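You operate a simulated robot arm through the tools that you are given. There is no shell and no other tool.

You are at the controls of a simulated robot arm. One attempt, no reset.

TASK
Test the relay in the socket at its printed volts: good to the green tray, bad to the red.
Fine: the trays beside the tester; switch off before it comes out.

Only the result counts: the job must be done as asked and must still hold three seconds after the hand-in. Knocking over, shifting, dropping, spilling or breaking anything else fails it.

THE ROBOT
A 7-joint arm with a two-finger parallel gripper, fixed in place. Base frame: the origin is at the foot of the arm, x ahead of it, y to its left, z up; the work surface is at about z = 720. Readings come in mm, degrees, newtons and seconds.
Its first joint turns from -149.0 to 149.0 degrees. Payload 3.43 kg.
The tool frame sits at the grasp point between the pads (the TCP): z along the fingers, y along the line on which they close. The tips reach 30 mm beyond it. The gripper opens to 94 mm. The fingers are 28 mm wide and 10 mm thick; the gripper's body (50 by 96 mm) begins 55 mm behind the TCP.
Orientation is told as [roll, pitch, yaw] about the base's x, y, z axes, in that order, counted from this pose: with the fingers straight down and closing along the base's y, the tool's x points along the base's -x, its y along +y and its z along -z.

THE INTERFACE
- The arm moves only by the tool apply_moves. Its argument "targets" is a list of rows, each a list of 3 entries, a list of its own where there are three numbers: the shift along the base's x, y, z in units of 250 mm (1.0 is 250 mm), then the turn, a rotation vector about the base's x, y, z in units of 45 degrees (1.0 is 45 degrees), then the finger opening in mm, from 0 to 94. In form: [[[dx, dy, dz], [wx, wy, wz], hand], ...]. A call has 1 to 20 rows; each row is the pose to reach, as a shift and turn from the pose commanded when the call began. A call with a number of a shift or a turn outside -1 to 1 is refused whole. A row lasts 0.2 s, in which the tool goes at most 50 mm and 8.6 degrees; a call with a longer step from one row to the next is refused whole, and so is a gripper value outside its range. Where a pose cannot be reached the arm comes as near as it can. A force on the tool above 40 N (or 10 N above the force at the start of the call, whichever is more), or a blocked arm, ends the call early, and 0.2 s more pass. The fingers move at their own pace (about 45 mm/s each) and stop on an object; they squeeze with about 43 N. The grip force told is the motor's: it shows also when the fingers shut on nothing. Time passes only in rows, and 0.2 s behind the last, so rows that repeat a pose let the fingers close. It gives the time, the measured TCP pose, the force on the tool (base axes), the opening and the grip force at its end, in the units of the frame above (readings bear some noise), with the torque about the TCP (base axes, N m) and any sound that the robot's microphone picked up.
- Cameras (640 x 400 px; columns grow to the right, rows downward): "scene" is fixed at [51.2, 499.9, 1316.7]; the picture's right is [0.93, -0.37, 0.00], its down [-0.24, -0.61, -0.75] and it looks along [0.28, 0.70, -0.66] (base axes); focal length 255 px, centre (320, 200). "wrist" rides on the gripper at [76, 14, -103] in the tool frame; the picture's right is [-0.18, 0.98, 0.00], its down [-0.75, -0.14, -0.64] and it looks along [-0.63, -0.12, 0.77] (tool axes); focal length 243 px, centre (320, 200). There is no depth. A picture from a camera that has moved, and an enlarged one, comes with that camera's place and axes in the base frame and with its lens.
- camera(camera): a new picture of that camera. No time passes.
- enlarge(camera, box): a new picture of the part [left, top, right, bottom] of that camera's present view, enlarged. No time passes.
- close_job(): hands the job in; it is judged then, once.

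Places have to be worked out from the pictures, the camera data and where the tool is seen. Open the gripper and draw the arm clear of the work before you hand the job in, unless the task says otherwise.

The tools are called after "Emit:" as name(argument=value, ...) on one line, values as JSON. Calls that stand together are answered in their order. apply_moves: Moves the arm, as the interface text tells. Its arguments: {"type":"object","properties":{"targets":{"type":"array"}},"required":["targets"]} The other tools are called the same way: camera (camera) takes a picture; enlarge (camera, box) takes an enlarged picture of a part of a camera's view; close_job () hands the job in.

At the start:

```text
time: 0.0
eef_pos: [483.9, 861.5, 1116.5]
tool_rot: [0.1, 0.1, 0.0]
contact_force: [-0.4, -0.4, 0.1]
torque: [0.01, 0.0, -0.01]
finger_gap: 93.8
grip_force: 0.0
```

scene: 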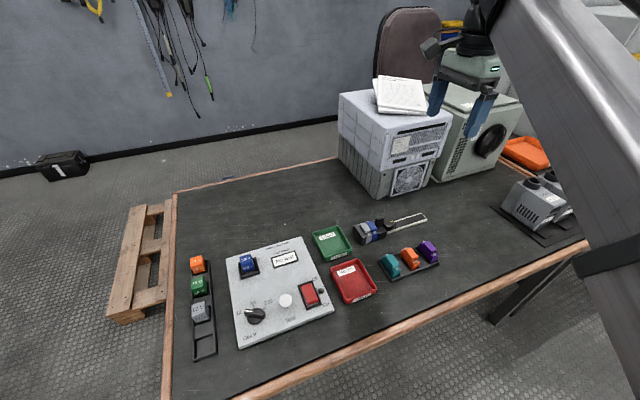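
wrist: 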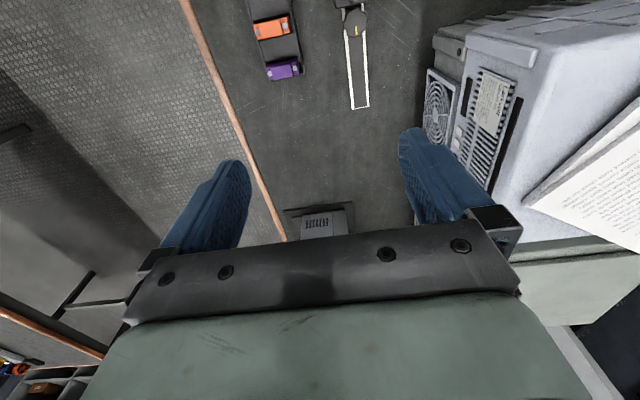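

I'll begin with a closer look at the tester and its surroundings in the scene camera.

Emit:
enlarge(camera="scene", box=[220, 230, 340, 350])

Emit:
enlarge(camera="scene", box=[300, 200, 450, 310])

Emit:
enlarge(camera="scene", box=[230, 240, 310, 290])

Emit:
enlarge(camera="scene", box=[230, 280, 340, 350])

```text
3.33 times, centred on (280, 290) of scene
camera zoom: at [51.2, 499.9, 1316.7], right [0.93, -0.37, 0.0], down [-0.24, -0.61, -0.75], along [0.28, 0.7, -0.66], focal length 849 px, centre (453, -100)
```

zoom: 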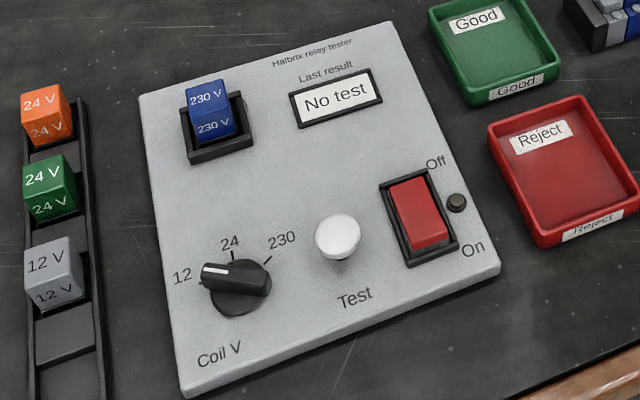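

```text
3.64 times, centred on (375, 255) of scene
camera zoom: at [51.2, 499.9, 1316.7], right [0.93, -0.37, 0.0], down [-0.24, -0.61, -0.75], along [0.28, 0.7, -0.66], focal length 926 px, centre (120, 0)
```

zoom: 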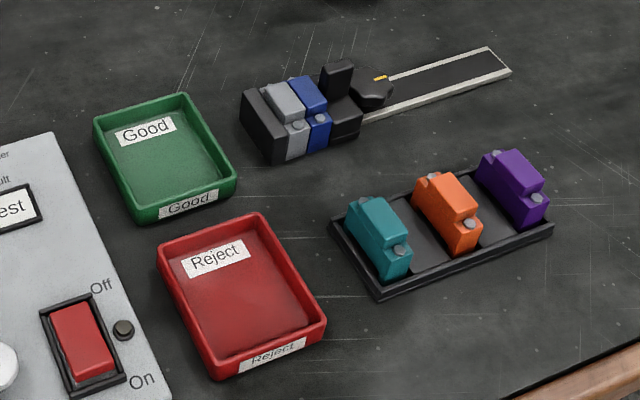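

```text
8.00 times, centred on (270, 265) of scene
camera zoom: at [51.2, 499.9, 1316.7], right [0.93, -0.37, 0.0], down [-0.24, -0.61, -0.75], along [0.28, 0.7, -0.66], focal length 2038 px, centre (720, -320)
```

zoom: 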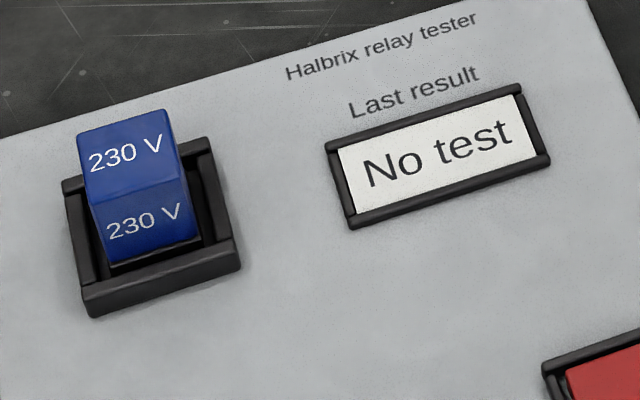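

```text
5.71 times, centred on (285, 315) of scene
camera zoom: at [51.2, 499.9, 1316.7], right [0.93, -0.37, 0.0], down [-0.24, -0.61, -0.75], along [0.28, 0.7, -0.66], focal length 1456 px, centre (520, -457)
```

zoom: 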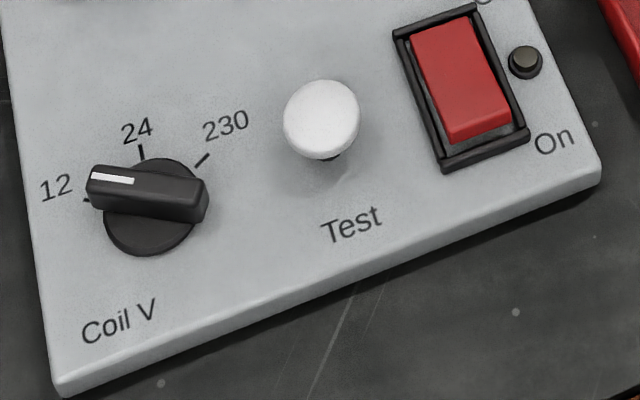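

The tester (about x −34..182, y 741..979) holds a blue 230 V relay, and the selector points at 12. Knob, Test button and switch sit near y≈793, and the green and red trays near (262,930) and (263,799). I'll move the arm high over the tester for a wrist view.

Emit:
apply_moves(targets=[[[-0.14, -0.02, -0.02], [0, 0, 0], 94], [[-0.3, -0.04, -0.04], [0, 0, 0], 94], [[-0.46, -0.06, -0.08], [0, 0, 0], 94], [[-0.62, -0.08, -0.12], [0, 0, 0], 94], [[-0.78, -0.1, -0.16], [0, 0, 0], 94], [[-0.94, -0.12, -0.2], [0, 0, 0], 94]])

```text
time: 1.4
eef_pos: [249.0, 831.0, 1068.6]
tool_rot: [0.0, 0.0, 0.0]
contact_force: [0.1, 0.7, 0.2]
torque: [-0.03, 0.0, 0.0]
finger_gap: 94.0
grip_force: 0.1
```

The arm is at (249,831,1069), so I'll carry on to about (40,830,990) and look down with the wrist camera.

Emit:
apply_moves(targets=[[[-0.16, 0, -0.06], [0, 0, 0], 94], [[-0.32, 0, -0.12], [0, 0, 0], 94], [[-0.48, 0, -0.18], [0, 0, 0], 94], [[-0.64, 0, -0.24], [0, 0, 0], 94], [[-0.8, 0, -0.3], [0, 0, 0], 94], [[-0.84, 0, -0.32], [0, 0, 0], 94]])

Emit:
camera(camera="wrist")

Emit:
camera(camera="scene")

```text
time: 2.8
eef_pos: [37.2, 830.8, 988.1]
tool_rot: [-0.1, 0.1, 0.0]
contact_force: [0.6, 0.2, -1.3]
torque: [-0.01, -0.01, -0.01]
finger_gap: 94.0
grip_force: 0.1
```

```text
taken
camera wrist: at [-39.8, 846.1, 1090.4], right [0.18, 0.98, 0.0], down [0.75, -0.14, 0.64], along [0.63, -0.12, -0.77], focal length 243 px, centre (320, 200)
```

wrist: 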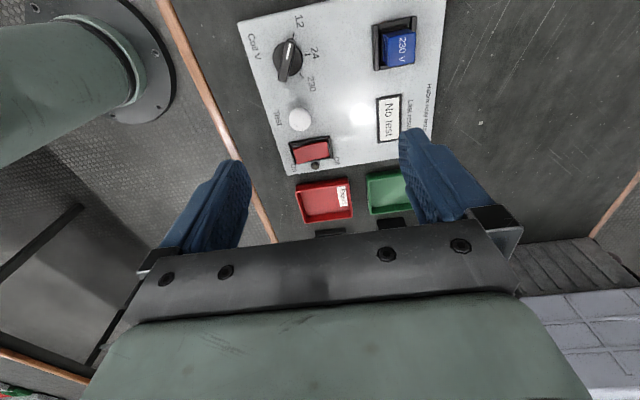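

```text
taken
```

scene: 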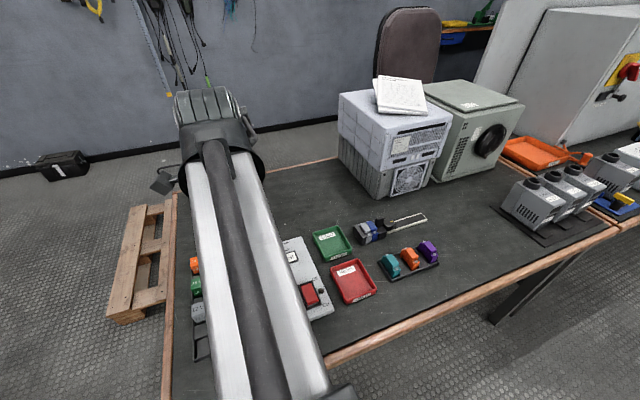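

The wrist view shows the whole panel. I'll zoom in on the knob, button, switch and relay to locate them by triangulation.

Emit:
enlarge(camera="wrist", box=[230, 0, 450, 180])

Emit:
enlarge(camera="wrist", box=[240, 0, 340, 100])

Emit:
enlarge(camera="wrist", box=[270, 90, 430, 230])

Emit:
enlarge(camera="wrist", box=[350, 0, 450, 90])

```text
2.22 times, centred on (340, 90) of wrist
camera zoom: at [-39.8, 846.1, 1090.4], right [0.18, 0.98, 0.0], down [0.75, -0.14, 0.64], along [0.63, -0.12, -0.77], focal length 539 px, centre (276, 444)
```

zoom: 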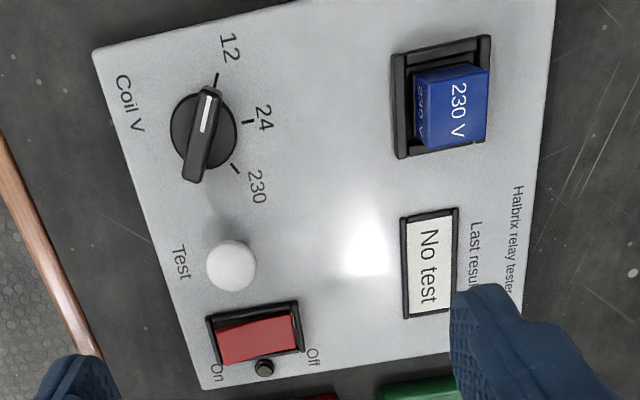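

```text
4.00 times, centred on (290, 50) of wrist
camera zoom: at [-39.8, 846.1, 1090.4], right [0.18, 0.98, 0.0], down [0.75, -0.14, 0.64], along [0.63, -0.12, -0.77], focal length 970 px, centre (440, 800)
```

zoom: 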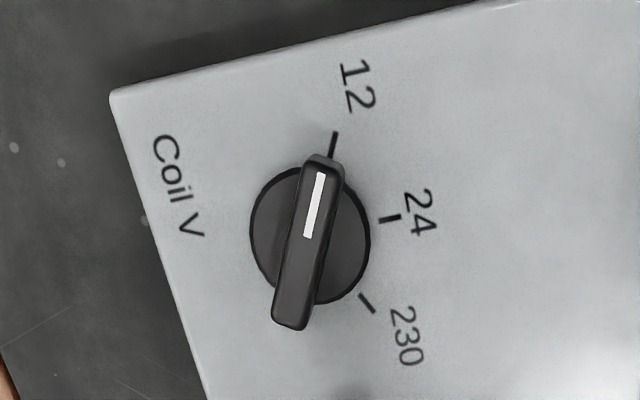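

```text
2.86 times, centred on (350, 160) of wrist
camera zoom: at [-39.8, 846.1, 1090.4], right [0.18, 0.98, 0.0], down [0.75, -0.14, 0.64], along [0.63, -0.12, -0.77], focal length 693 px, centre (234, 314)
```

zoom: 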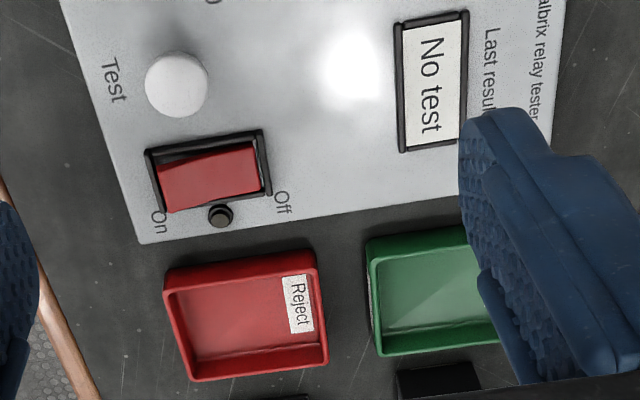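

```text
4.44 times, centred on (400, 45) of wrist
camera zoom: at [-39.8, 846.1, 1090.4], right [0.18, 0.98, 0.0], down [0.75, -0.14, 0.64], along [0.63, -0.12, -0.77], focal length 1078 px, centre (-36, 889)
```

zoom: 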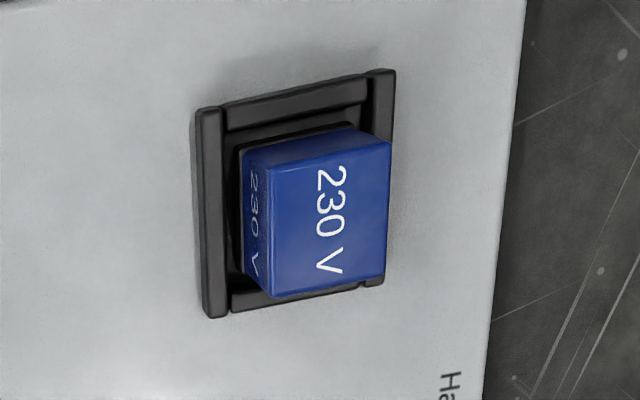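

Triangulating both cameras gives these positions:
- Knob: (11,796), pointer top about z 755, pointing at 150° heading. 230 is at about 30°, so a −120° turn.
- Test button: (83,795).
- Switch: (140,797), with the On end toward −y.
- Relay: (20,929), top about z 775.

I'll move above the knob with the fingers turned to straddle the pointer.

Emit:
apply_moves(targets=[[[-0.02, -0.028, -0.1], [0, 0, -0.133], 70], [[-0.04, -0.056, -0.2], [0, 0, -0.267], 50], [[-0.06, -0.084, -0.3], [0, 0, -0.4], 40], [[-0.08, -0.112, -0.4], [0, 0, -0.533], 40], [[-0.105, -0.14, -0.5], [0, 0, -0.667], 40], [[-0.105, -0.14, -0.55], [0, 0, -0.667], 40], [[-0.105, -0.14, -0.55], [0, 0, -0.667], 40]])

Emit:
camera(camera="wrist")

Emit:
camera(camera="scene")

```text
time: 4.4
eef_pos: [11.5, 797.9, 848.0]
tool_rot: [-0.1, 0.0, -30.1]
contact_force: [1.0, 0.0, -0.5]
torque: [0.0, 0.01, 0.01]
finger_gap: 40.1
grip_force: 0.1
```

```text
taken
camera wrist: at [-47.3, 847.6, 952.4], right [0.65, 0.76, 0.0], down [0.58, -0.5, 0.64], along [0.49, -0.42, -0.77], focal length 243 px, centre (320, 200)
```

wrist: 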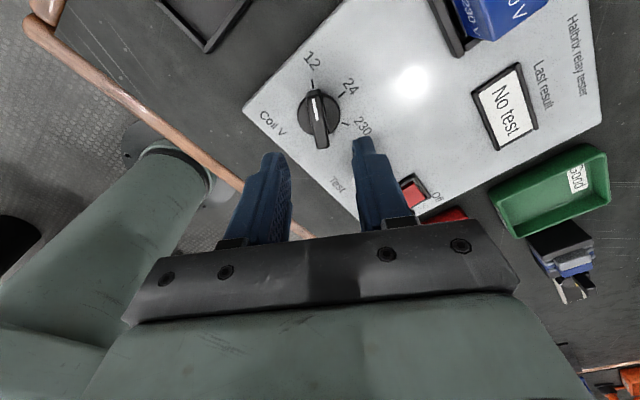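

```text
taken
```

scene: 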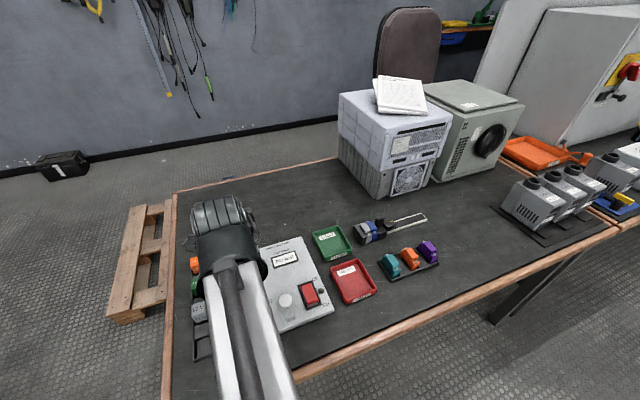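

The knob lies centred under the fingers and aligned. Before gripping it I'll check in the air that the wrist can make the whole −120° turn.

Emit:
apply_moves(targets=[[[0, 0, 0], [0, 0, -0.18], 40], [[0, 0, 0], [0, 0, -0.36], 40], [[0, 0, 0], [0, 0, -0.54], 40], [[0, 0, 0], [0, 0, -0.72], 40], [[0, 0, 0], [0, 0, -0.9], 40]])

Emit:
apply_moves(targets=[[[0, 0, 0], [0, 0, -0.18], 40], [[0, 0, 0], [0, 0, -0.36], 40], [[0, 0, 0], [0, 0, -0.54], 40], [[0, 0, 0], [0, 0, -0.72], 40], [[0, 0, 0], [0, 0, -0.9], 40]])

Emit:
apply_moves(targets=[[[0, 0, 0], [0, 0, -0.18], 40], [[0, 0, 0], [0, 0, -0.36], 40], [[0, 0, 0], [0, 0, -0.54], 40], [[0, 0, 0], [0, 0, -0.72], 40], [[0, 0, 0], [0, 0, -0.867], 40]])

Emit:
camera(camera="wrist")

```text
time: 5.6
eef_pos: [11.4, 797.4, 848.1]
tool_rot: [-0.1, 0.0, -70.7]
contact_force: [-0.3, 0.1, 0.6]
torque: [-0.01, 0.01, -0.04]
finger_gap: 40.0
grip_force: 0.2
```

```text
time: 6.8
eef_pos: [21.8, 797.7, 849.0]
tool_rot: [-0.2, 0.0, -80.5]
contact_force: [-0.1, -0.2, -0.2]
torque: [0.0, 0.01, 0.01]
finger_gap: 40.1
grip_force: 0.1
out of reach, approached as far as the arm can: row 2, 3, 4, 5
```

```text
time: 8.0
eef_pos: [21.8, 798.5, 848.5]
tool_rot: [-0.2, 0.0, -80.4]
contact_force: [-0.8, -0.1, -0.7]
torque: [-0.02, -0.01, -0.02]
finger_gap: 39.8
grip_force: 0.1
out of reach, approached as far as the arm can: row 1, 2, 3, 4, 5
```

```text
taken
camera wrist: at [24.0, 875.0, 952.1], right [1.0, -0.02, 0.0], down [-0.01, -0.77, 0.64], along [-0.01, -0.64, -0.77], focal length 243 px, centre (320, 200)
```

wrist: 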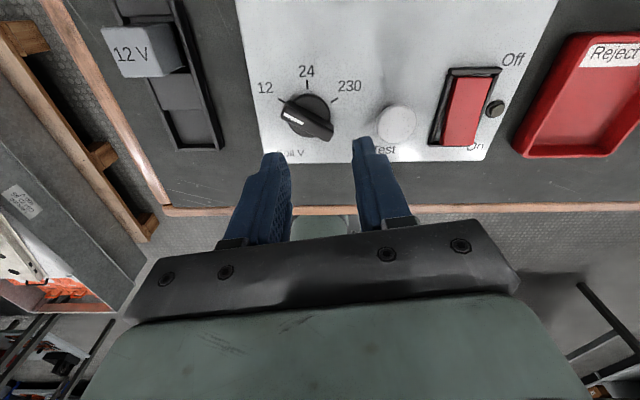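

The wrist hits its limit near −78° yaw, so I'll use the other equivalent grip: start at yaw +150 and turn down to +30. I'll rotate back first.

Emit:
apply_moves(targets=[[[0, 0, 0], [0, 0, 0.18], 40], [[0, 0, 0], [0, 0, 0.36], 40], [[0, 0, 0], [0, 0, 0.54], 40], [[0, 0, 0], [0, 0, 0.72], 40], [[0, 0, 0], [0, 0, 0.9], 40]])

```text
time: 9.2
eef_pos: [21.6, 797.6, 848.6]
tool_rot: [-0.3, 0.0, -39.9]
contact_force: [0.8, -0.4, 0.4]
torque: [0.01, -0.01, -0.02]
finger_gap: 40.1
grip_force: 0.1
```

The command had been clipped at the limit, so it follows cleanly from yaw −40. I'll turn on toward +150 and recentre x on the knob.

Emit:
apply_moves(targets=[[[-0.01, 0, 0], [0, 0, 0.169], 40], [[-0.02, 0, 0], [0, 0, 0.338], 40], [[-0.03, 0, 0], [0, 0, 0.507], 40], [[-0.04, 0, 0], [0, 0, 0.676], 40], [[-0.042, 0, 0], [0, 0, 0.844], 40]])

Emit:
apply_moves(targets=[[[0, 0, 0], [0, 0, 0.169], 40], [[0, 0, 0], [0, 0, 0.338], 40], [[0, 0, 0], [0, 0, 0.507], 40], [[0, 0, 0], [0, 0, 0.676], 40], [[0, 0, 0], [0, 0, 0.844], 40]])

Emit:
apply_moves(targets=[[[0, 0, 0], [0, 0, 0.169], 40], [[0, 0, 0], [0, 0, 0.338], 40], [[0, 0, 0], [0, 0, 0.507], 40], [[0, 0, 0], [0, 0, 0.676], 40], [[0, 0, 0], [0, 0, 0.844], 40]])

Emit:
apply_moves(targets=[[[0, 0, 0], [0, 0, 0.169], 40], [[0, 0, 0], [0, 0, 0.338], 40], [[0, 0, 0], [0, 0, 0.507], 40], [[0, 0, 0], [0, 0, 0.676], 40], [[0, 0, 0], [0, 0, 0.844], 40]])

Emit:
apply_moves(targets=[[[0, 0, 0], [0, 0, 0.169], 40], [[0, 0, 0], [0, 0, 0.338], 40], [[0, 0, 0], [0, 0, 0.507], 40], [[0, 0, 0], [0, 0, 0.676], 40], [[0, 0, 0], [0, 0, 0.844], 40]])

Emit:
camera(camera="wrist")

```text
time: 10.4
eef_pos: [11.7, 797.7, 848.3]
tool_rot: [-0.2, -0.1, -2.0]
contact_force: [-0.6, -0.8, 0.0]
torque: [-0.02, 0.01, 0.01]
finger_gap: 40.0
grip_force: 0.1
```

```text
time: 11.6
eef_pos: [12.3, 797.0, 850.1]
tool_rot: [-0.2, 0.0, 36.1]
contact_force: [-0.5, -0.5, -0.5]
torque: [0.01, 0.02, -0.03]
finger_gap: 39.9
grip_force: 0.0
```

```text
time: 12.8
eef_pos: [11.7, 797.6, 848.7]
tool_rot: [-0.3, 0.0, 74.0]
contact_force: [0.0, -0.4, -1.2]
torque: [-0.01, 0.03, -0.02]
finger_gap: 40.1
grip_force: 0.1
```

```text
time: 14.0
eef_pos: [12.6, 797.0, 848.1]
tool_rot: [-0.2, 0.0, 112.0]
contact_force: [-0.1, -0.1, 0.1]
torque: [-0.02, 0.01, 0.02]
finger_gap: 40.0
grip_force: 0.1
```

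```text
time: 15.2
eef_pos: [12.0, 796.9, 848.8]
tool_rot: [-0.2, 0.0, 150.0]
contact_force: [-0.5, -0.2, 0.0]
torque: [-0.01, -0.01, 0.01]
finger_gap: 39.9
grip_force: 0.1
```

```text
taken
camera wrist: at [70.9, 747.3, 952.1], right [-0.65, -0.76, 0.0], down [-0.58, 0.5, 0.64], along [-0.49, 0.42, -0.77], focal length 243 px, centre (320, 200)
```

wrist: 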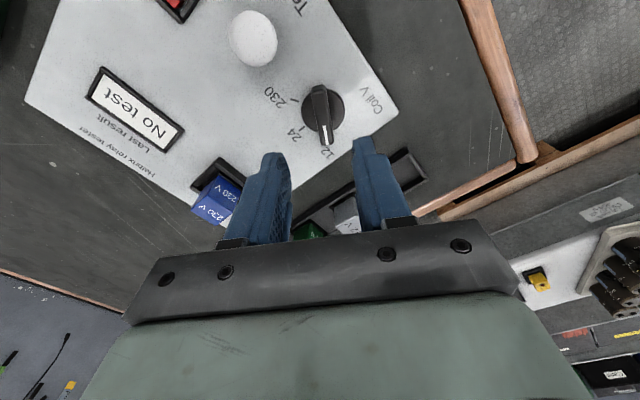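

Yaw +150 is reachable. I'll enlarge here to refine the knob's centre before descending.

Emit:
enlarge(camera="wrist", box=[280, 70, 370, 160])

```text
4.44 times, centred on (325, 115) of wrist
camera zoom: at [70.9, 747.3, 952.1], right [-0.65, -0.76, 0.0], down [-0.58, 0.5, 0.64], along [-0.49, 0.42, -0.77], focal length 1078 px, centre (298, 578)
```

zoom: 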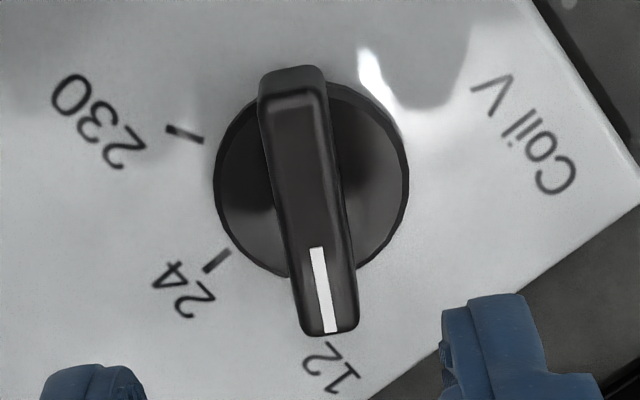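

The knob centre comes out at (12,794.5), with the pointer aligned within about 2°. I'll lower the open fingers so the tips reach z≈748 beside the pointer, then close.

Emit:
apply_moves(targets=[[[0, -0.009, -0.08], [0, 0, 0], 40], [[0, -0.009, -0.16], [0, 0, 0], 40], [[0, -0.009, -0.22], [0, 0, 0], 40], [[0, -0.009, -0.26], [0, 0, 0], 40], [[0, -0.009, -0.282], [0, 0, 0], 40], [[0, -0.009, -0.282], [0, 0, 0], 40]])

Emit:
camera(camera="wrist")

Emit:
camera(camera="scene")

```text
time: 16.6
eef_pos: [11.9, 795.1, 777.1]
tool_rot: [-0.2, 0.0, 149.9]
contact_force: [-0.2, 0.7, -0.7]
torque: [-0.01, -0.01, 0.01]
finger_gap: 39.9
grip_force: 0.2
```

```text
taken
camera wrist: at [70.5, 744.6, 881.4], right [-0.65, -0.76, 0.0], down [-0.58, 0.5, 0.64], along [-0.49, 0.42, -0.77], focal length 243 px, centre (320, 200)
```

wrist: 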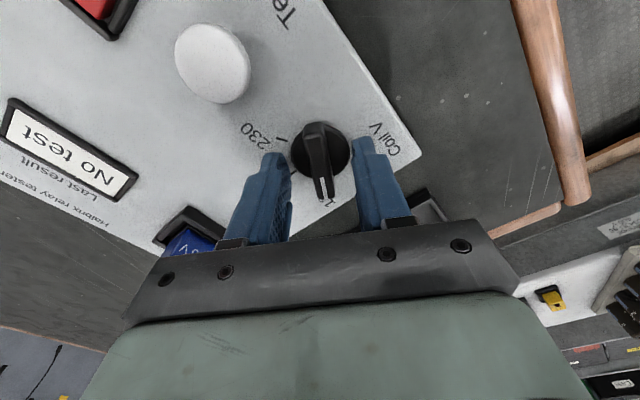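

```text
taken
```

scene: 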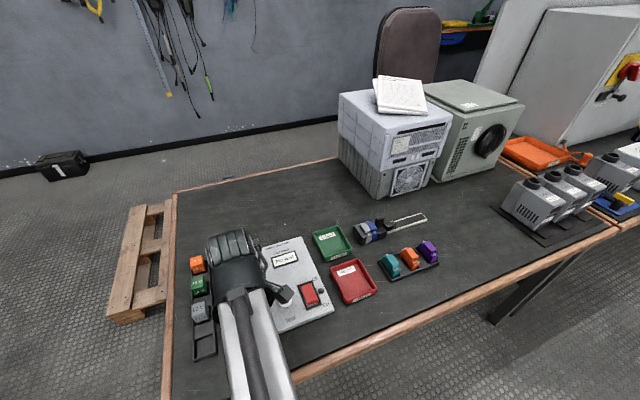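

There is no contact and the fingers straddle the pointer, so I'll close onto it.

Emit:
apply_moves(targets=[[[0, 0, 0], [0, 0, 0], 20], [[0, 0, 0], [0, 0, 0], 14], [[0, 0, 0], [0, 0, 0], 8], [[0, 0, 0], [0, 0, 0], 8]])

Emit:
enlarge(camera="wrist", box=[250, 80, 400, 230])

```text
time: 17.6
eef_pos: [11.7, 795.1, 778.4]
tool_rot: [-0.1, 0.0, 149.9]
contact_force: [-0.8, -1.3, -2.1]
torque: [-0.18, 0.15, 0.02]
finger_gap: 11.8
grip_force: 45.1
```

```text
2.67 times, centred on (325, 155) of wrist
camera zoom: at [70.4, 744.5, 881.5], right [-0.65, -0.76, 0.0], down [-0.58, 0.5, 0.64], along [-0.49, 0.42, -0.77], focal length 647 px, centre (307, 320)
```

zoom: 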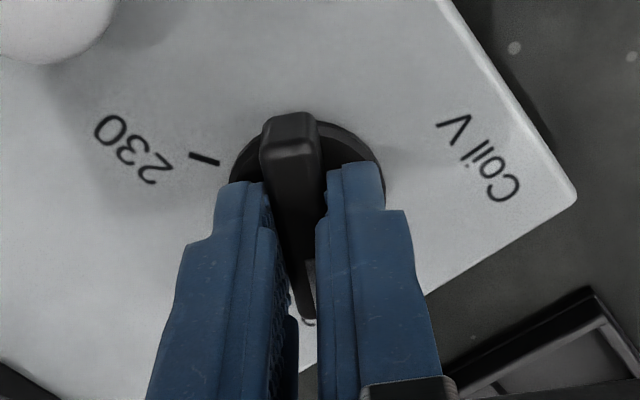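

The pointer is gripped at 11.8 mm. I'll turn −40° and check the forces.

Emit:
apply_moves(targets=[[[0, 0, 0], [0, 0, -0.15], 8], [[0, 0, 0], [0, 0, -0.3], 8], [[0, 0, 0], [0, 0, -0.45], 8], [[0, 0, 0], [0, 0, -0.6], 8], [[0, 0, 0], [0, 0, -0.75], 8], [[0, 0, 0], [0, 0, -0.889], 8]])

```text
time: 19.0
eef_pos: [11.6, 794.7, 779.2]
tool_rot: [0.0, 0.0, 109.8]
contact_force: [-3.1, -8.6, -7.2]
torque: [0.88, 0.54, 0.0]
finger_gap: 11.6
grip_force: 45.2
```

The turn works with small forces. I'll continue the remaining −80° in two calls.

Emit:
apply_moves(targets=[[[0, 0, 0], [0, 0, -0.15], 8], [[0, 0, 0], [0, 0, -0.3], 8], [[0, 0, 0], [0, 0, -0.45], 8], [[0, 0, 0], [0, 0, -0.6], 8], [[0, 0, 0], [0, 0, -0.75], 8], [[0, 0, 0], [0, 0, -0.889], 8]])

Emit:
apply_moves(targets=[[[0, 0, 0], [0, 0, -0.15], 8], [[0, 0, 0], [0, 0, -0.3], 8], [[0, 0, 0], [0, 0, -0.45], 8], [[0, 0, 0], [0, 0, -0.6], 8], [[0, 0, 0], [0, 0, -0.75], 8], [[0, 0, 0], [0, 0, -0.889], 8]])

Emit:
camera(camera="wrist")

```text
time: 20.4
eef_pos: [11.2, 795.6, 777.8]
tool_rot: [-0.2, 0.1, 69.7]
contact_force: [-3.0, -9.2, -5.4]
torque: [-0.25, 0.25, -0.01]
finger_gap: 11.9
grip_force: 45.0
```

```text
time: 21.8
eef_pos: [12.4, 794.2, 778.8]
tool_rot: [-0.2, -0.1, 29.8]
contact_force: [4.2, -13.2, -10.1]
torque: [-0.46, 0.81, 0.34]
finger_gap: 11.8
grip_force: 45.0
```

```text
taken
camera wrist: at [-61.0, 770.2, 881.5], right [-0.33, 0.94, 0.0], down [0.72, 0.25, 0.64], along [0.61, 0.21, -0.77], focal length 243 px, centre (320, 200)
```

wrist: 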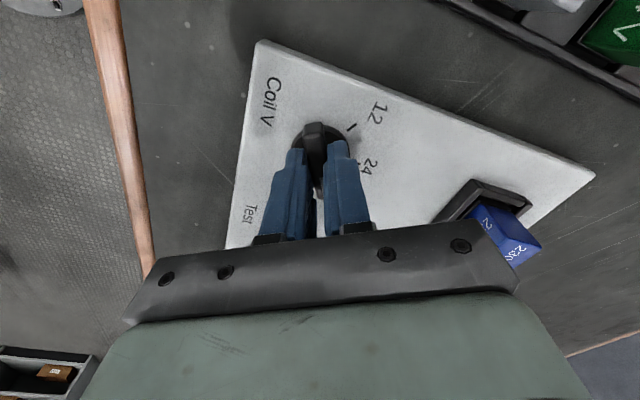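

The turn is finished at yaw ≈30. I'll open the fingers, lift straight up and look where the pointer stands.

Emit:
apply_moves(targets=[[[0, 0, 0], [0, 0, 0], 40], [[0, 0, 0], [0, 0, 0], 40], [[0, 0, 0], [0, 0, 0], 40], [[0, 0, 0.06], [0, 0, 0], 40], [[0, 0, 0.16], [0, 0, 0], 40], [[0, 0, 0.3], [0, 0, 0], 40], [[0, 0, 0.42], [0, 0, 0], 40]])

Emit:
camera(camera="wrist")

Emit:
enlarge(camera="wrist", box=[260, 50, 380, 170])

```text
time: 23.4
eef_pos: [11.9, 795.5, 884.3]
tool_rot: [-0.1, 0.0, 30.0]
contact_force: [0.5, -0.6, -0.1]
torque: [0.02, 0.0, 0.02]
finger_gap: 40.0
grip_force: 0.1
```

```text
taken
camera wrist: at [-61.1, 769.9, 986.6], right [-0.33, 0.94, 0.0], down [0.72, 0.26, 0.64], along [0.61, 0.21, -0.77], focal length 243 px, centre (320, 200)
```

wrist: 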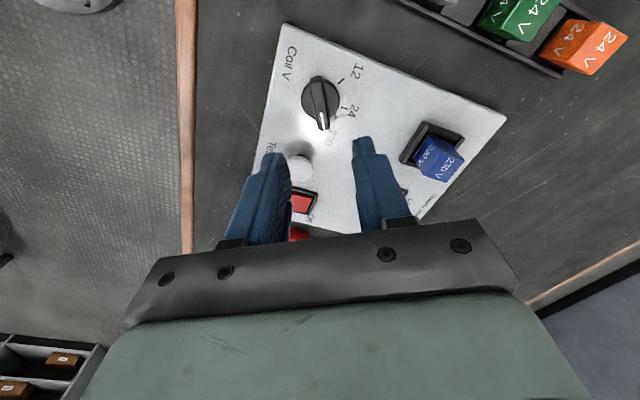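

```text
3.33 times, centred on (320, 110) of wrist
camera zoom: at [-61.1, 769.9, 986.6], right [-0.33, 0.94, 0.0], down [0.72, 0.26, 0.64], along [0.61, 0.21, -0.77], focal length 809 px, centre (320, 500)
```

zoom: 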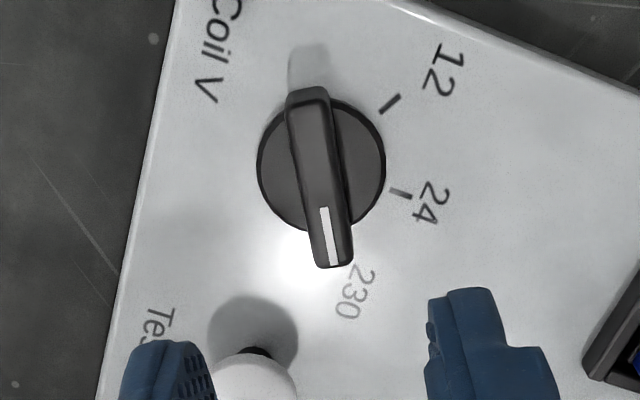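

The pointer now stands at about 30° heading, which should be the 230 mark. I'll confirm that from the scene camera while moving over the switch with the fingers closed and turning toward yaw 90.

Emit:
apply_moves(targets=[[[0.08, 0, 0], [0, 0, 0.16], 20], [[0.17, 0, 0], [0, 0, 0.33], 5], [[0.26, 0, 0], [0, 0, 0.5], 0], [[0.35, 0, 0], [0, 0, 0.67], 0], [[0.43, 0, 0], [0, 0, 0.83], 0], [[0.512, 0, 0], [0, 0, 1.0], 0]])

Emit:
apply_moves(targets=[[[0, 0, 0], [0, 0, 0.167], 0], [[0, 0, 0], [0, 0, 0.333], 0], [[0, 0, 0], [0, 0, 0.333], 0]])

Emit:
camera(camera="wrist")

Emit:
enlarge(camera="scene", box=[220, 230, 340, 350])

```text
time: 24.8
eef_pos: [140.5, 796.1, 883.7]
tool_rot: [-0.2, 0.0, 75.1]
contact_force: [0.0, 0.3, -1.2]
torque: [-0.01, -0.01, -0.03]
finger_gap: 0.0
grip_force: 32.9
```

```text
time: 25.6
eef_pos: [138.2, 795.8, 882.5]
tool_rot: [-0.1, 0.1, 90.0]
contact_force: [-0.3, -0.1, 0.7]
torque: [0.0, -0.01, 0.01]
finger_gap: 0.0
grip_force: 32.9
```

```text
taken
camera wrist: at [125.7, 719.6, 986.5], right [-0.98, 0.18, 0.0], down [0.14, 0.75, 0.64], along [0.12, 0.63, -0.77], focal length 243 px, centre (320, 200)
```

wrist: 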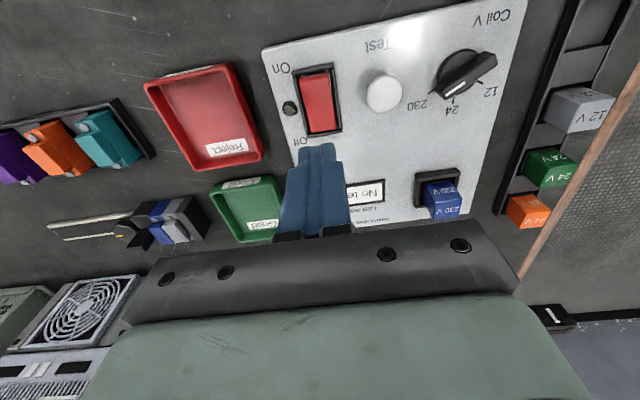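

```text
3.33 times, centred on (280, 290) of scene
camera zoom: at [51.2, 499.9, 1316.7], right [0.93, -0.37, 0.0], down [-0.24, -0.61, -0.75], along [0.28, 0.7, -0.66], focal length 849 px, centre (453, -100)
```

zoom: 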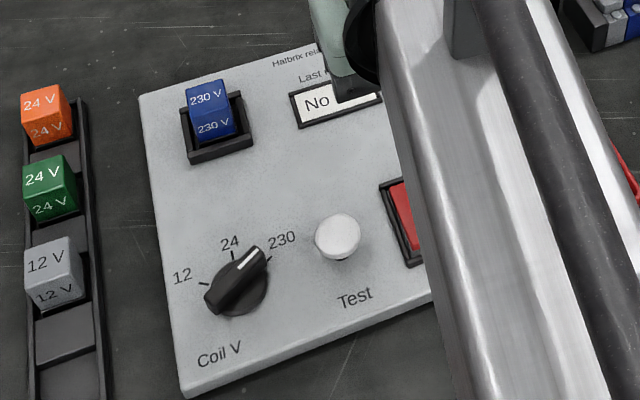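

The selector has moved toward 230, but I want to measure exactly whether it sits on the mark.

Emit:
enlarge(camera="scene", box=[240, 290, 285, 330])

Emit:
enlarge(camera="wrist", box=[390, 20, 520, 130])

Emit:
enlarge(camera="wrist", box=[250, 30, 410, 170])

```text
10.00 times, centred on (262, 310) of scene
camera zoom: at [51.2, 499.9, 1316.7], right [0.93, -0.37, 0.0], down [-0.24, -0.61, -0.75], along [0.28, 0.7, -0.66], focal length 2548 px, centre (895, -900)
```

zoom: 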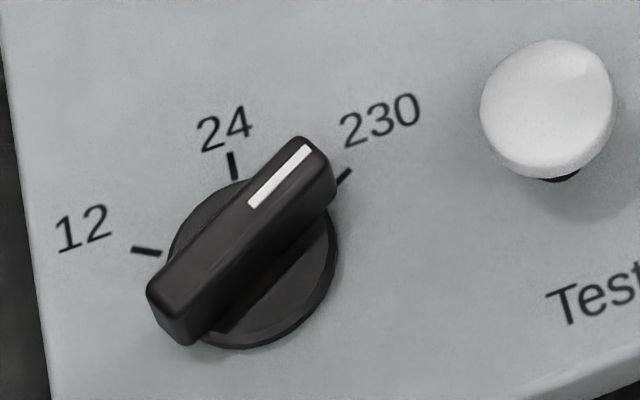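

```text
3.64 times, centred on (455, 75) of wrist
camera zoom: at [125.7, 719.6, 986.5], right [-0.98, 0.18, 0.0], down [0.14, 0.75, 0.64], along [0.12, 0.63, -0.77], focal length 882 px, centre (-171, 654)
```

zoom: 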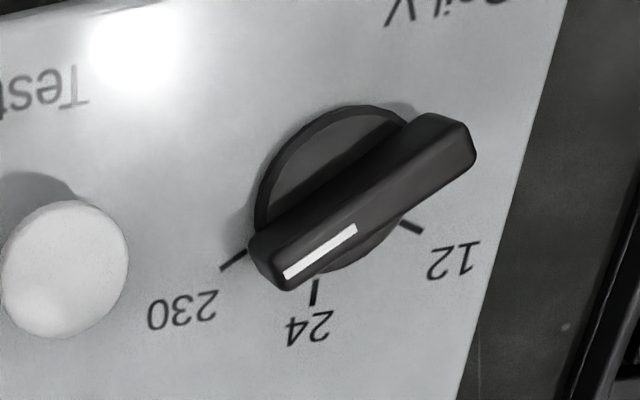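

```text
2.86 times, centred on (330, 100) of wrist
camera zoom: at [125.7, 719.6, 986.5], right [-0.98, 0.18, 0.0], down [0.14, 0.75, 0.64], along [0.12, 0.63, -0.77], focal length 693 px, centre (291, 486)
```

zoom: 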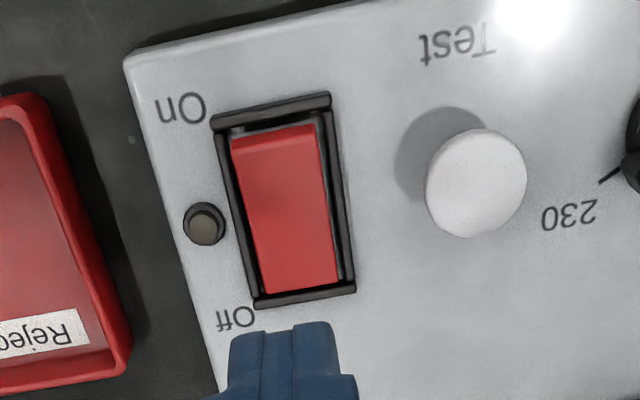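

The pointer is parallel to the 230 tick, so the selector is set. The rocker spans y≈772–825 at x≈141 with the On end raised. I'll tilt the closed fingers 20° so their near edge leads, then come to just above the On end.

Emit:
apply_moves(targets=[[[0.002, -0.02, -0.08], [0.15, 0, 0], 0], [[0.004, -0.04, -0.18], [0.3, 0, 0], 0], [[0.004, -0.058, -0.28], [0.444, 0, 0], 0], [[0.004, -0.058, -0.336], [0.444, 0, 0], 0], [[0.004, -0.058, -0.336], [0.444, 0, 0], 0]])

Emit:
camera(camera="wrist")

Emit:
enlarge(camera="wrist", box=[220, 60, 420, 220])

```text
time: 26.8
eef_pos: [141.4, 781.3, 799.0]
tool_rot: [-0.2, -19.9, 89.8]
contact_force: [1.0, 0.8, -0.4]
torque: [-0.01, 0.01, -0.01]
finger_gap: 0.4
grip_force: 33.3
```

```text
taken
camera wrist: at [126.5, 675.3, 869.9], right [-0.98, 0.18, 0.06], down [0.14, 0.49, 0.86], along [0.12, 0.85, -0.5], focal length 243 px, centre (320, 200)
```

wrist: 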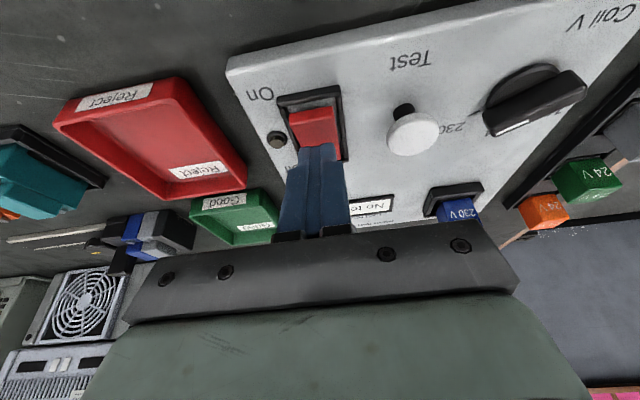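

```text
2.50 times, centred on (320, 140) of wrist
camera zoom: at [126.5, 675.3, 869.9], right [-0.98, 0.18, 0.06], down [0.14, 0.49, 0.86], along [0.12, 0.85, -0.5], focal length 606 px, centre (320, 350)
```

zoom: 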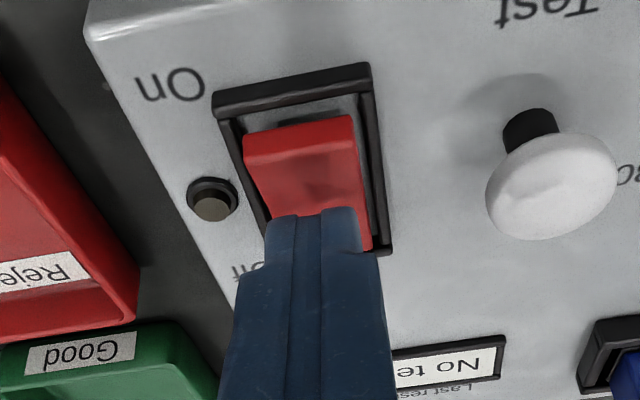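

The body leans back and the tip edge sits above the On half, as intended. I'll press down in small steps and watch force and sound.

Emit:
apply_moves(targets=[[[0, 0, -0.016], [0, 0, 0], 0], [[0, 0, -0.032], [0, 0, 0], 0], [[0, 0, -0.048], [0, 0, 0], 0], [[0, 0, -0.056], [0, 0, 0], 0], [[0, 0, -0.064], [0, 0, 0], 0]])

Emit:
enlarge(camera="wrist", box=[220, 60, 420, 220])

```text
time: 28.0
eef_pos: [141.6, 781.1, 783.6]
tool_rot: [-0.1, -20.0, 89.9]
contact_force: [0.5, -0.5, 1.4]
torque: [0.0, 0.0, -0.01]
finger_gap: 0.0
grip_force: 32.9
heard: click
```

```text
2.50 times, centred on (320, 140) of wrist
camera zoom: at [126.3, 674.8, 854.4], right [-0.98, 0.18, 0.06], down [0.14, 0.49, 0.86], along [0.12, 0.85, -0.5], focal length 606 px, centre (320, 350)
```

zoom: 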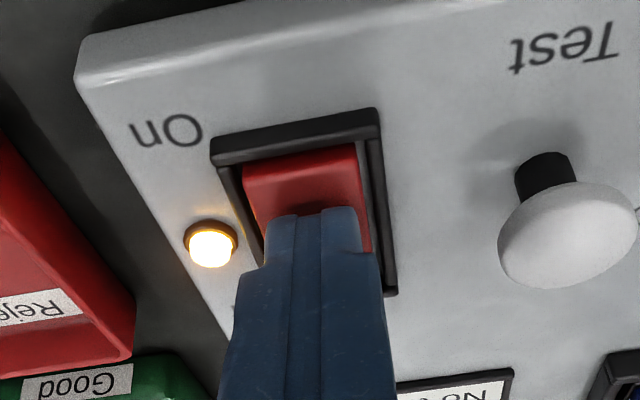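

There was a click and the lamp is lit, so the power is on. I'll lift, straighten the tool and go above the Test button at (83,795).

Emit:
apply_moves(targets=[[[0, 0, 0.08], [0, 0, 0], 0], [[0, 0.01, 0.18], [-0.15, 0, 0], 0], [[-0.05, 0.03, 0.26], [-0.3, 0, 0], 0], [[-0.14, 0.045, 0.26], [-0.444, 0, 0], 0], [[-0.232, 0.056, 0.26], [-0.444, 0, 0], 0], [[-0.232, 0.056, 0.26], [-0.444, 0, 0], 0]])

Emit:
enlarge(camera="wrist", box=[220, 40, 420, 200])

Emit:
camera(camera="scene")

```text
time: 29.4
eef_pos: [82.5, 795.0, 848.7]
tool_rot: [-0.2, 0.1, 89.8]
contact_force: [0.6, -0.1, -0.3]
torque: [-0.02, 0.0, 0.01]
finger_gap: 0.0
grip_force: 33.1
```

```text
2.50 times, centred on (320, 120) of wrist
camera zoom: at [68.1, 719.4, 952.0], right [-0.98, 0.19, 0.0], down [0.14, 0.75, 0.64], along [0.12, 0.63, -0.77], focal length 606 px, centre (320, 400)
```

zoom: 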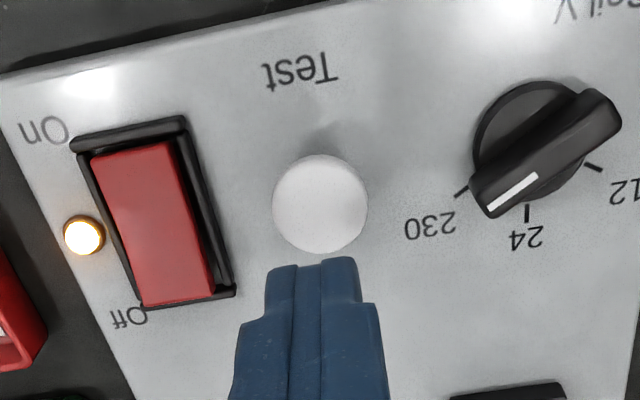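

```text
taken
```

scene: 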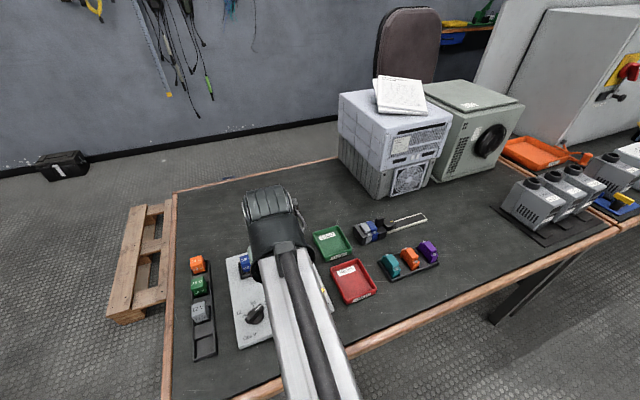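

I'm centred over the Test button. I'll lower to just above it, then press in small steps.

Emit:
apply_moves(targets=[[[0, 0, -0.08], [0, 0, 0], 0], [[0, 0, -0.16], [0, 0, 0], 0], [[0, 0, -0.2], [0, 0, 0], 0], [[0, 0, -0.22], [0, 0, 0], 0], [[0, 0, -0.23], [0, 0, 0], 0], [[0, 0, -0.24], [0, 0, 0], 0], [[0, 0, -0.25], [0, 0, 0], 0]])

Emit:
camera(camera="wrist")

```text
time: 31.0
eef_pos: [82.8, 795.2, 786.7]
tool_rot: [-0.2, -0.1, 89.9]
contact_force: [-1.5, 0.0, 3.9]
torque: [0.02, 0.04, -0.02]
finger_gap: 0.0
grip_force: 32.9
heard: click
```

```text
taken
camera wrist: at [68.1, 719.1, 889.3], right [-0.98, 0.19, 0.0], down [0.14, 0.75, 0.64], along [0.12, 0.63, -0.77], focal length 243 px, centre (320, 200)
```

wrist: 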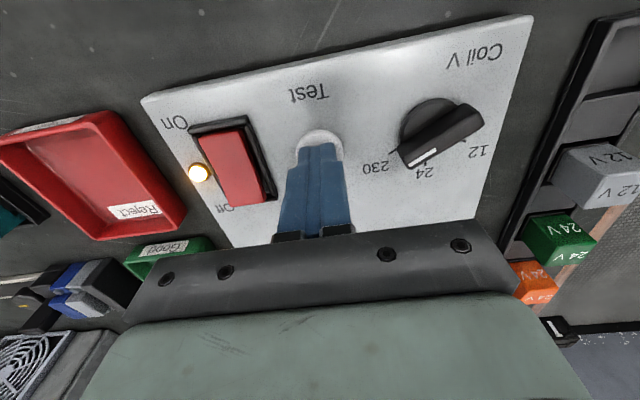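

The button clicked. I'll lift straight up and then read the display.

Emit:
apply_moves(targets=[[[0, 0, 0], [0, 0, 0], 0], [[0, 0, 0], [0, 0, 0], 0], [[0, 0, 0.08], [0, 0, 0], 0], [[0, 0, 0.2], [0, 0, 0], 0], [[0, -0.1, 0.36], [0, 0, 0], 0], [[0, -0.2, 0.5], [0, 0, 0], 0], [[0, -0.3, 0.6], [0, 0, 0], 0]])

Emit:
camera(camera="wrist")

Emit:
enlarge(camera="scene", box=[220, 230, 340, 350])

```text
time: 32.6
eef_pos: [82.9, 720.1, 936.3]
tool_rot: [-0.2, 0.0, 89.9]
contact_force: [-0.3, 0.6, -0.2]
torque: [0.0, -0.02, -0.03]
finger_gap: 0.2
grip_force: 33.4
```

```text
taken
camera wrist: at [68.3, 643.2, 1039.8], right [-0.98, 0.19, 0.0], down [0.14, 0.75, 0.64], along [0.12, 0.63, -0.77], focal length 243 px, centre (320, 200)
```

wrist: 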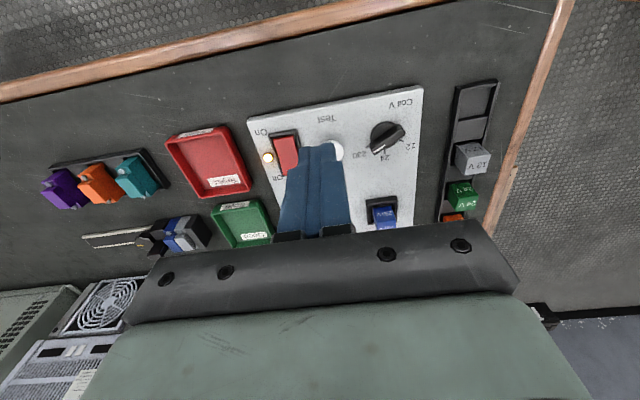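

```text
3.33 times, centred on (280, 290) of scene
camera zoom: at [51.2, 499.9, 1316.7], right [0.93, -0.37, 0.0], down [-0.24, -0.61, -0.75], along [0.28, 0.7, -0.66], focal length 849 px, centre (453, -100)
```

zoom: 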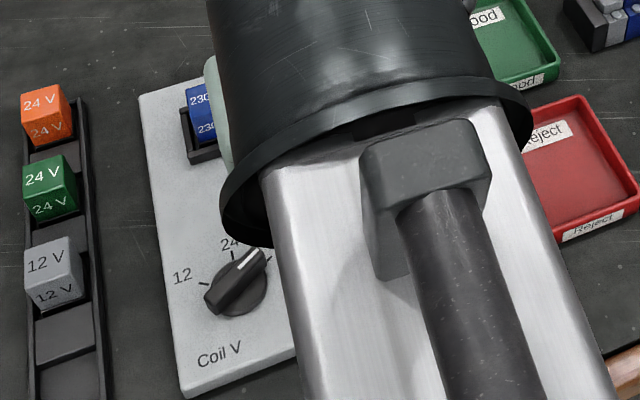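

The fingers and arm hide the display, so I'll shift aside toward +x to see it.

Emit:
apply_moves(targets=[[[0.16, 0.0, 0], [0, 0, 0], 0], [[0.32, 0.0, 0], [0, 0, 0], 0], [[0.48, 0.0, 0], [0, 0, 0], 0], [[0.6, 0.0, 0], [0, 0, 0], 0]])

Emit:
camera(camera="wrist")

Emit:
enlarge(camera="scene", box=[220, 230, 340, 350])

```text
time: 33.6
eef_pos: [234.0, 720.2, 934.9]
tool_rot: [-0.2, 0.0, 89.8]
contact_force: [1.1, 0.4, -0.5]
torque: [0.0, -0.01, -0.02]
finger_gap: 0.0
grip_force: 33.0
```

```text
taken
camera wrist: at [219.4, 644.6, 1038.7], right [-0.98, 0.19, 0.0], down [0.14, 0.75, 0.64], along [0.12, 0.63, -0.77], focal length 243 px, centre (320, 200)
```

wrist: 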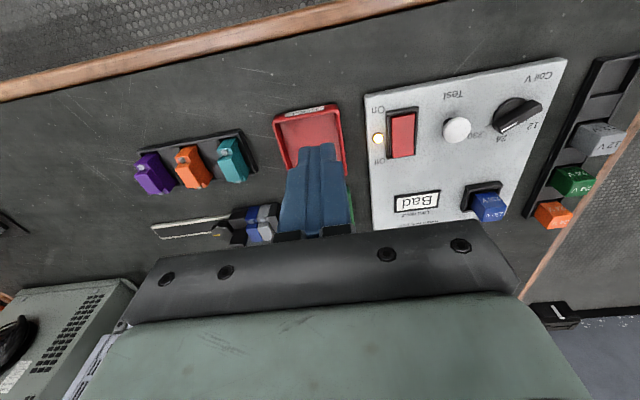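

```text
3.33 times, centred on (280, 290) of scene
camera zoom: at [51.2, 499.9, 1316.7], right [0.93, -0.37, 0.0], down [-0.24, -0.61, -0.75], along [0.28, 0.7, -0.66], focal length 849 px, centre (453, -100)
```

zoom: 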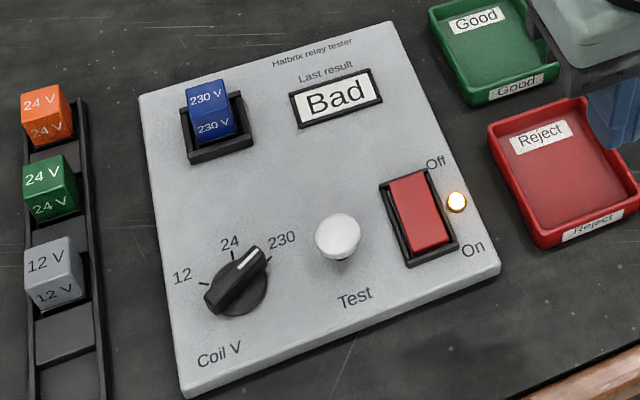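

The display reads "Bad" at 230 V with the lamp on, so this relay goes to the red Reject tray. First I'll switch off: over the Off end with an opposite 20° tilt, tip edge at y≈816.

Emit:
apply_moves(targets=[[[-0.12, 0.12, 0], [0, 0, 0], 0], [[-0.24, 0.24, -0.03], [0, 0, 0], 0], [[-0.34, 0.34, -0.1], [-0.1, 0, 0], 0], [[-0.372, 0.372, -0.2], [-0.25, 0, 0], 0], [[-0.372, 0.372, -0.32], [-0.4, 0, 0], 0], [[-0.372, 0.372, -0.44], [-0.444, 0, 0], 0], [[-0.372, 0.372, -0.54], [-0.444, 0, 0], 0], [[-0.372, 0.372, -0.54], [-0.444, 0, 0], 0]])

Emit:
camera(camera="wrist")

Emit:
camera(camera="scene")

```text
time: 35.4
eef_pos: [138.6, 813.9, 801.7]
tool_rot: [-0.2, 20.1, 89.9]
contact_force: [0.0, -0.7, 0.0]
torque: [0.0, -0.01, -0.02]
finger_gap: 0.1
grip_force: 32.9
```

```text
taken
camera wrist: at [124.5, 777.1, 923.7], right [-0.98, 0.17, -0.07], down [0.14, 0.93, 0.35], along [0.12, 0.33, -0.94], focal length 243 px, centre (320, 200)
```

wrist: 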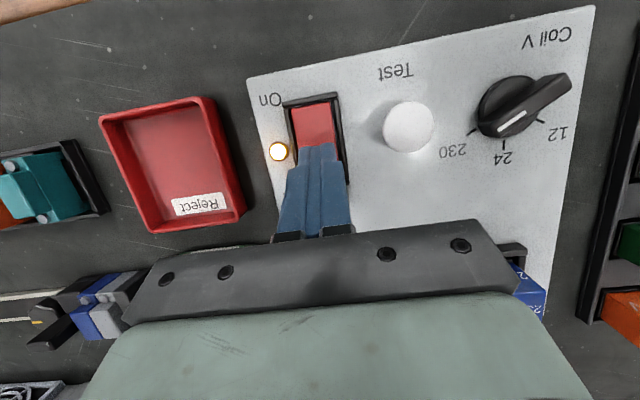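

```text
taken
```

scene: 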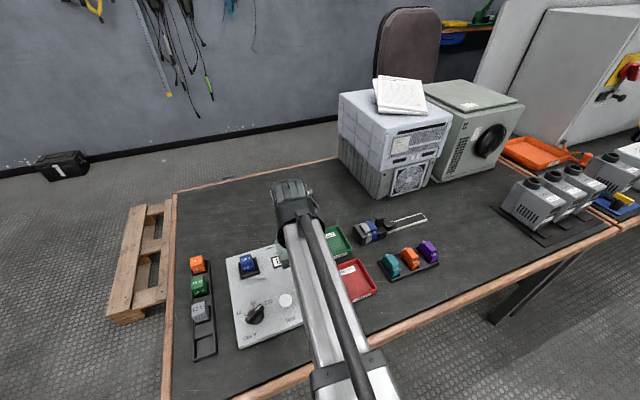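

The tip sits above the Off half. I'll press down in small steps.

Emit:
apply_moves(targets=[[[0.005, 0, -0.016], [0, 0, 0], 0], [[0.005, 0, -0.032], [0, 0, 0], 0], [[0.005, 0, -0.048], [0, 0, 0], 0], [[0.005, 0, -0.06], [0, 0, 0], 0], [[0.005, 0, -0.07], [0, 0, 0], 0]])

Emit:
camera(camera="wrist")

```text
time: 36.6
eef_pos: [140.5, 812.4, 783.3]
tool_rot: [-0.2, 20.0, 89.9]
contact_force: [-0.9, 1.2, 1.6]
torque: [0.05, -0.01, 0.01]
finger_gap: 0.2
grip_force: 33.3
heard: click
```

```text
taken
camera wrist: at [126.4, 777.0, 906.6], right [-0.98, 0.17, -0.07], down [0.14, 0.93, 0.35], along [0.12, 0.33, -0.94], focal length 243 px, centre (320, 200)
```

wrist: 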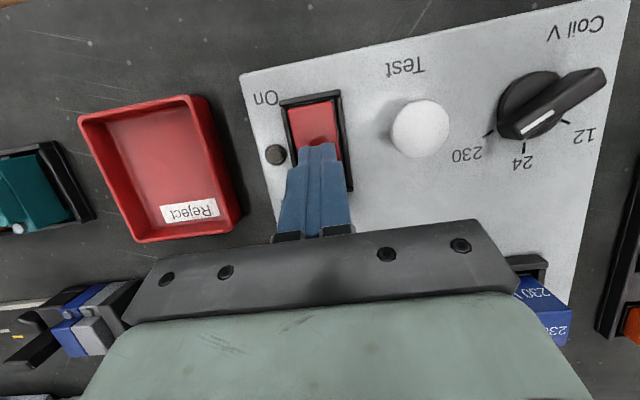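

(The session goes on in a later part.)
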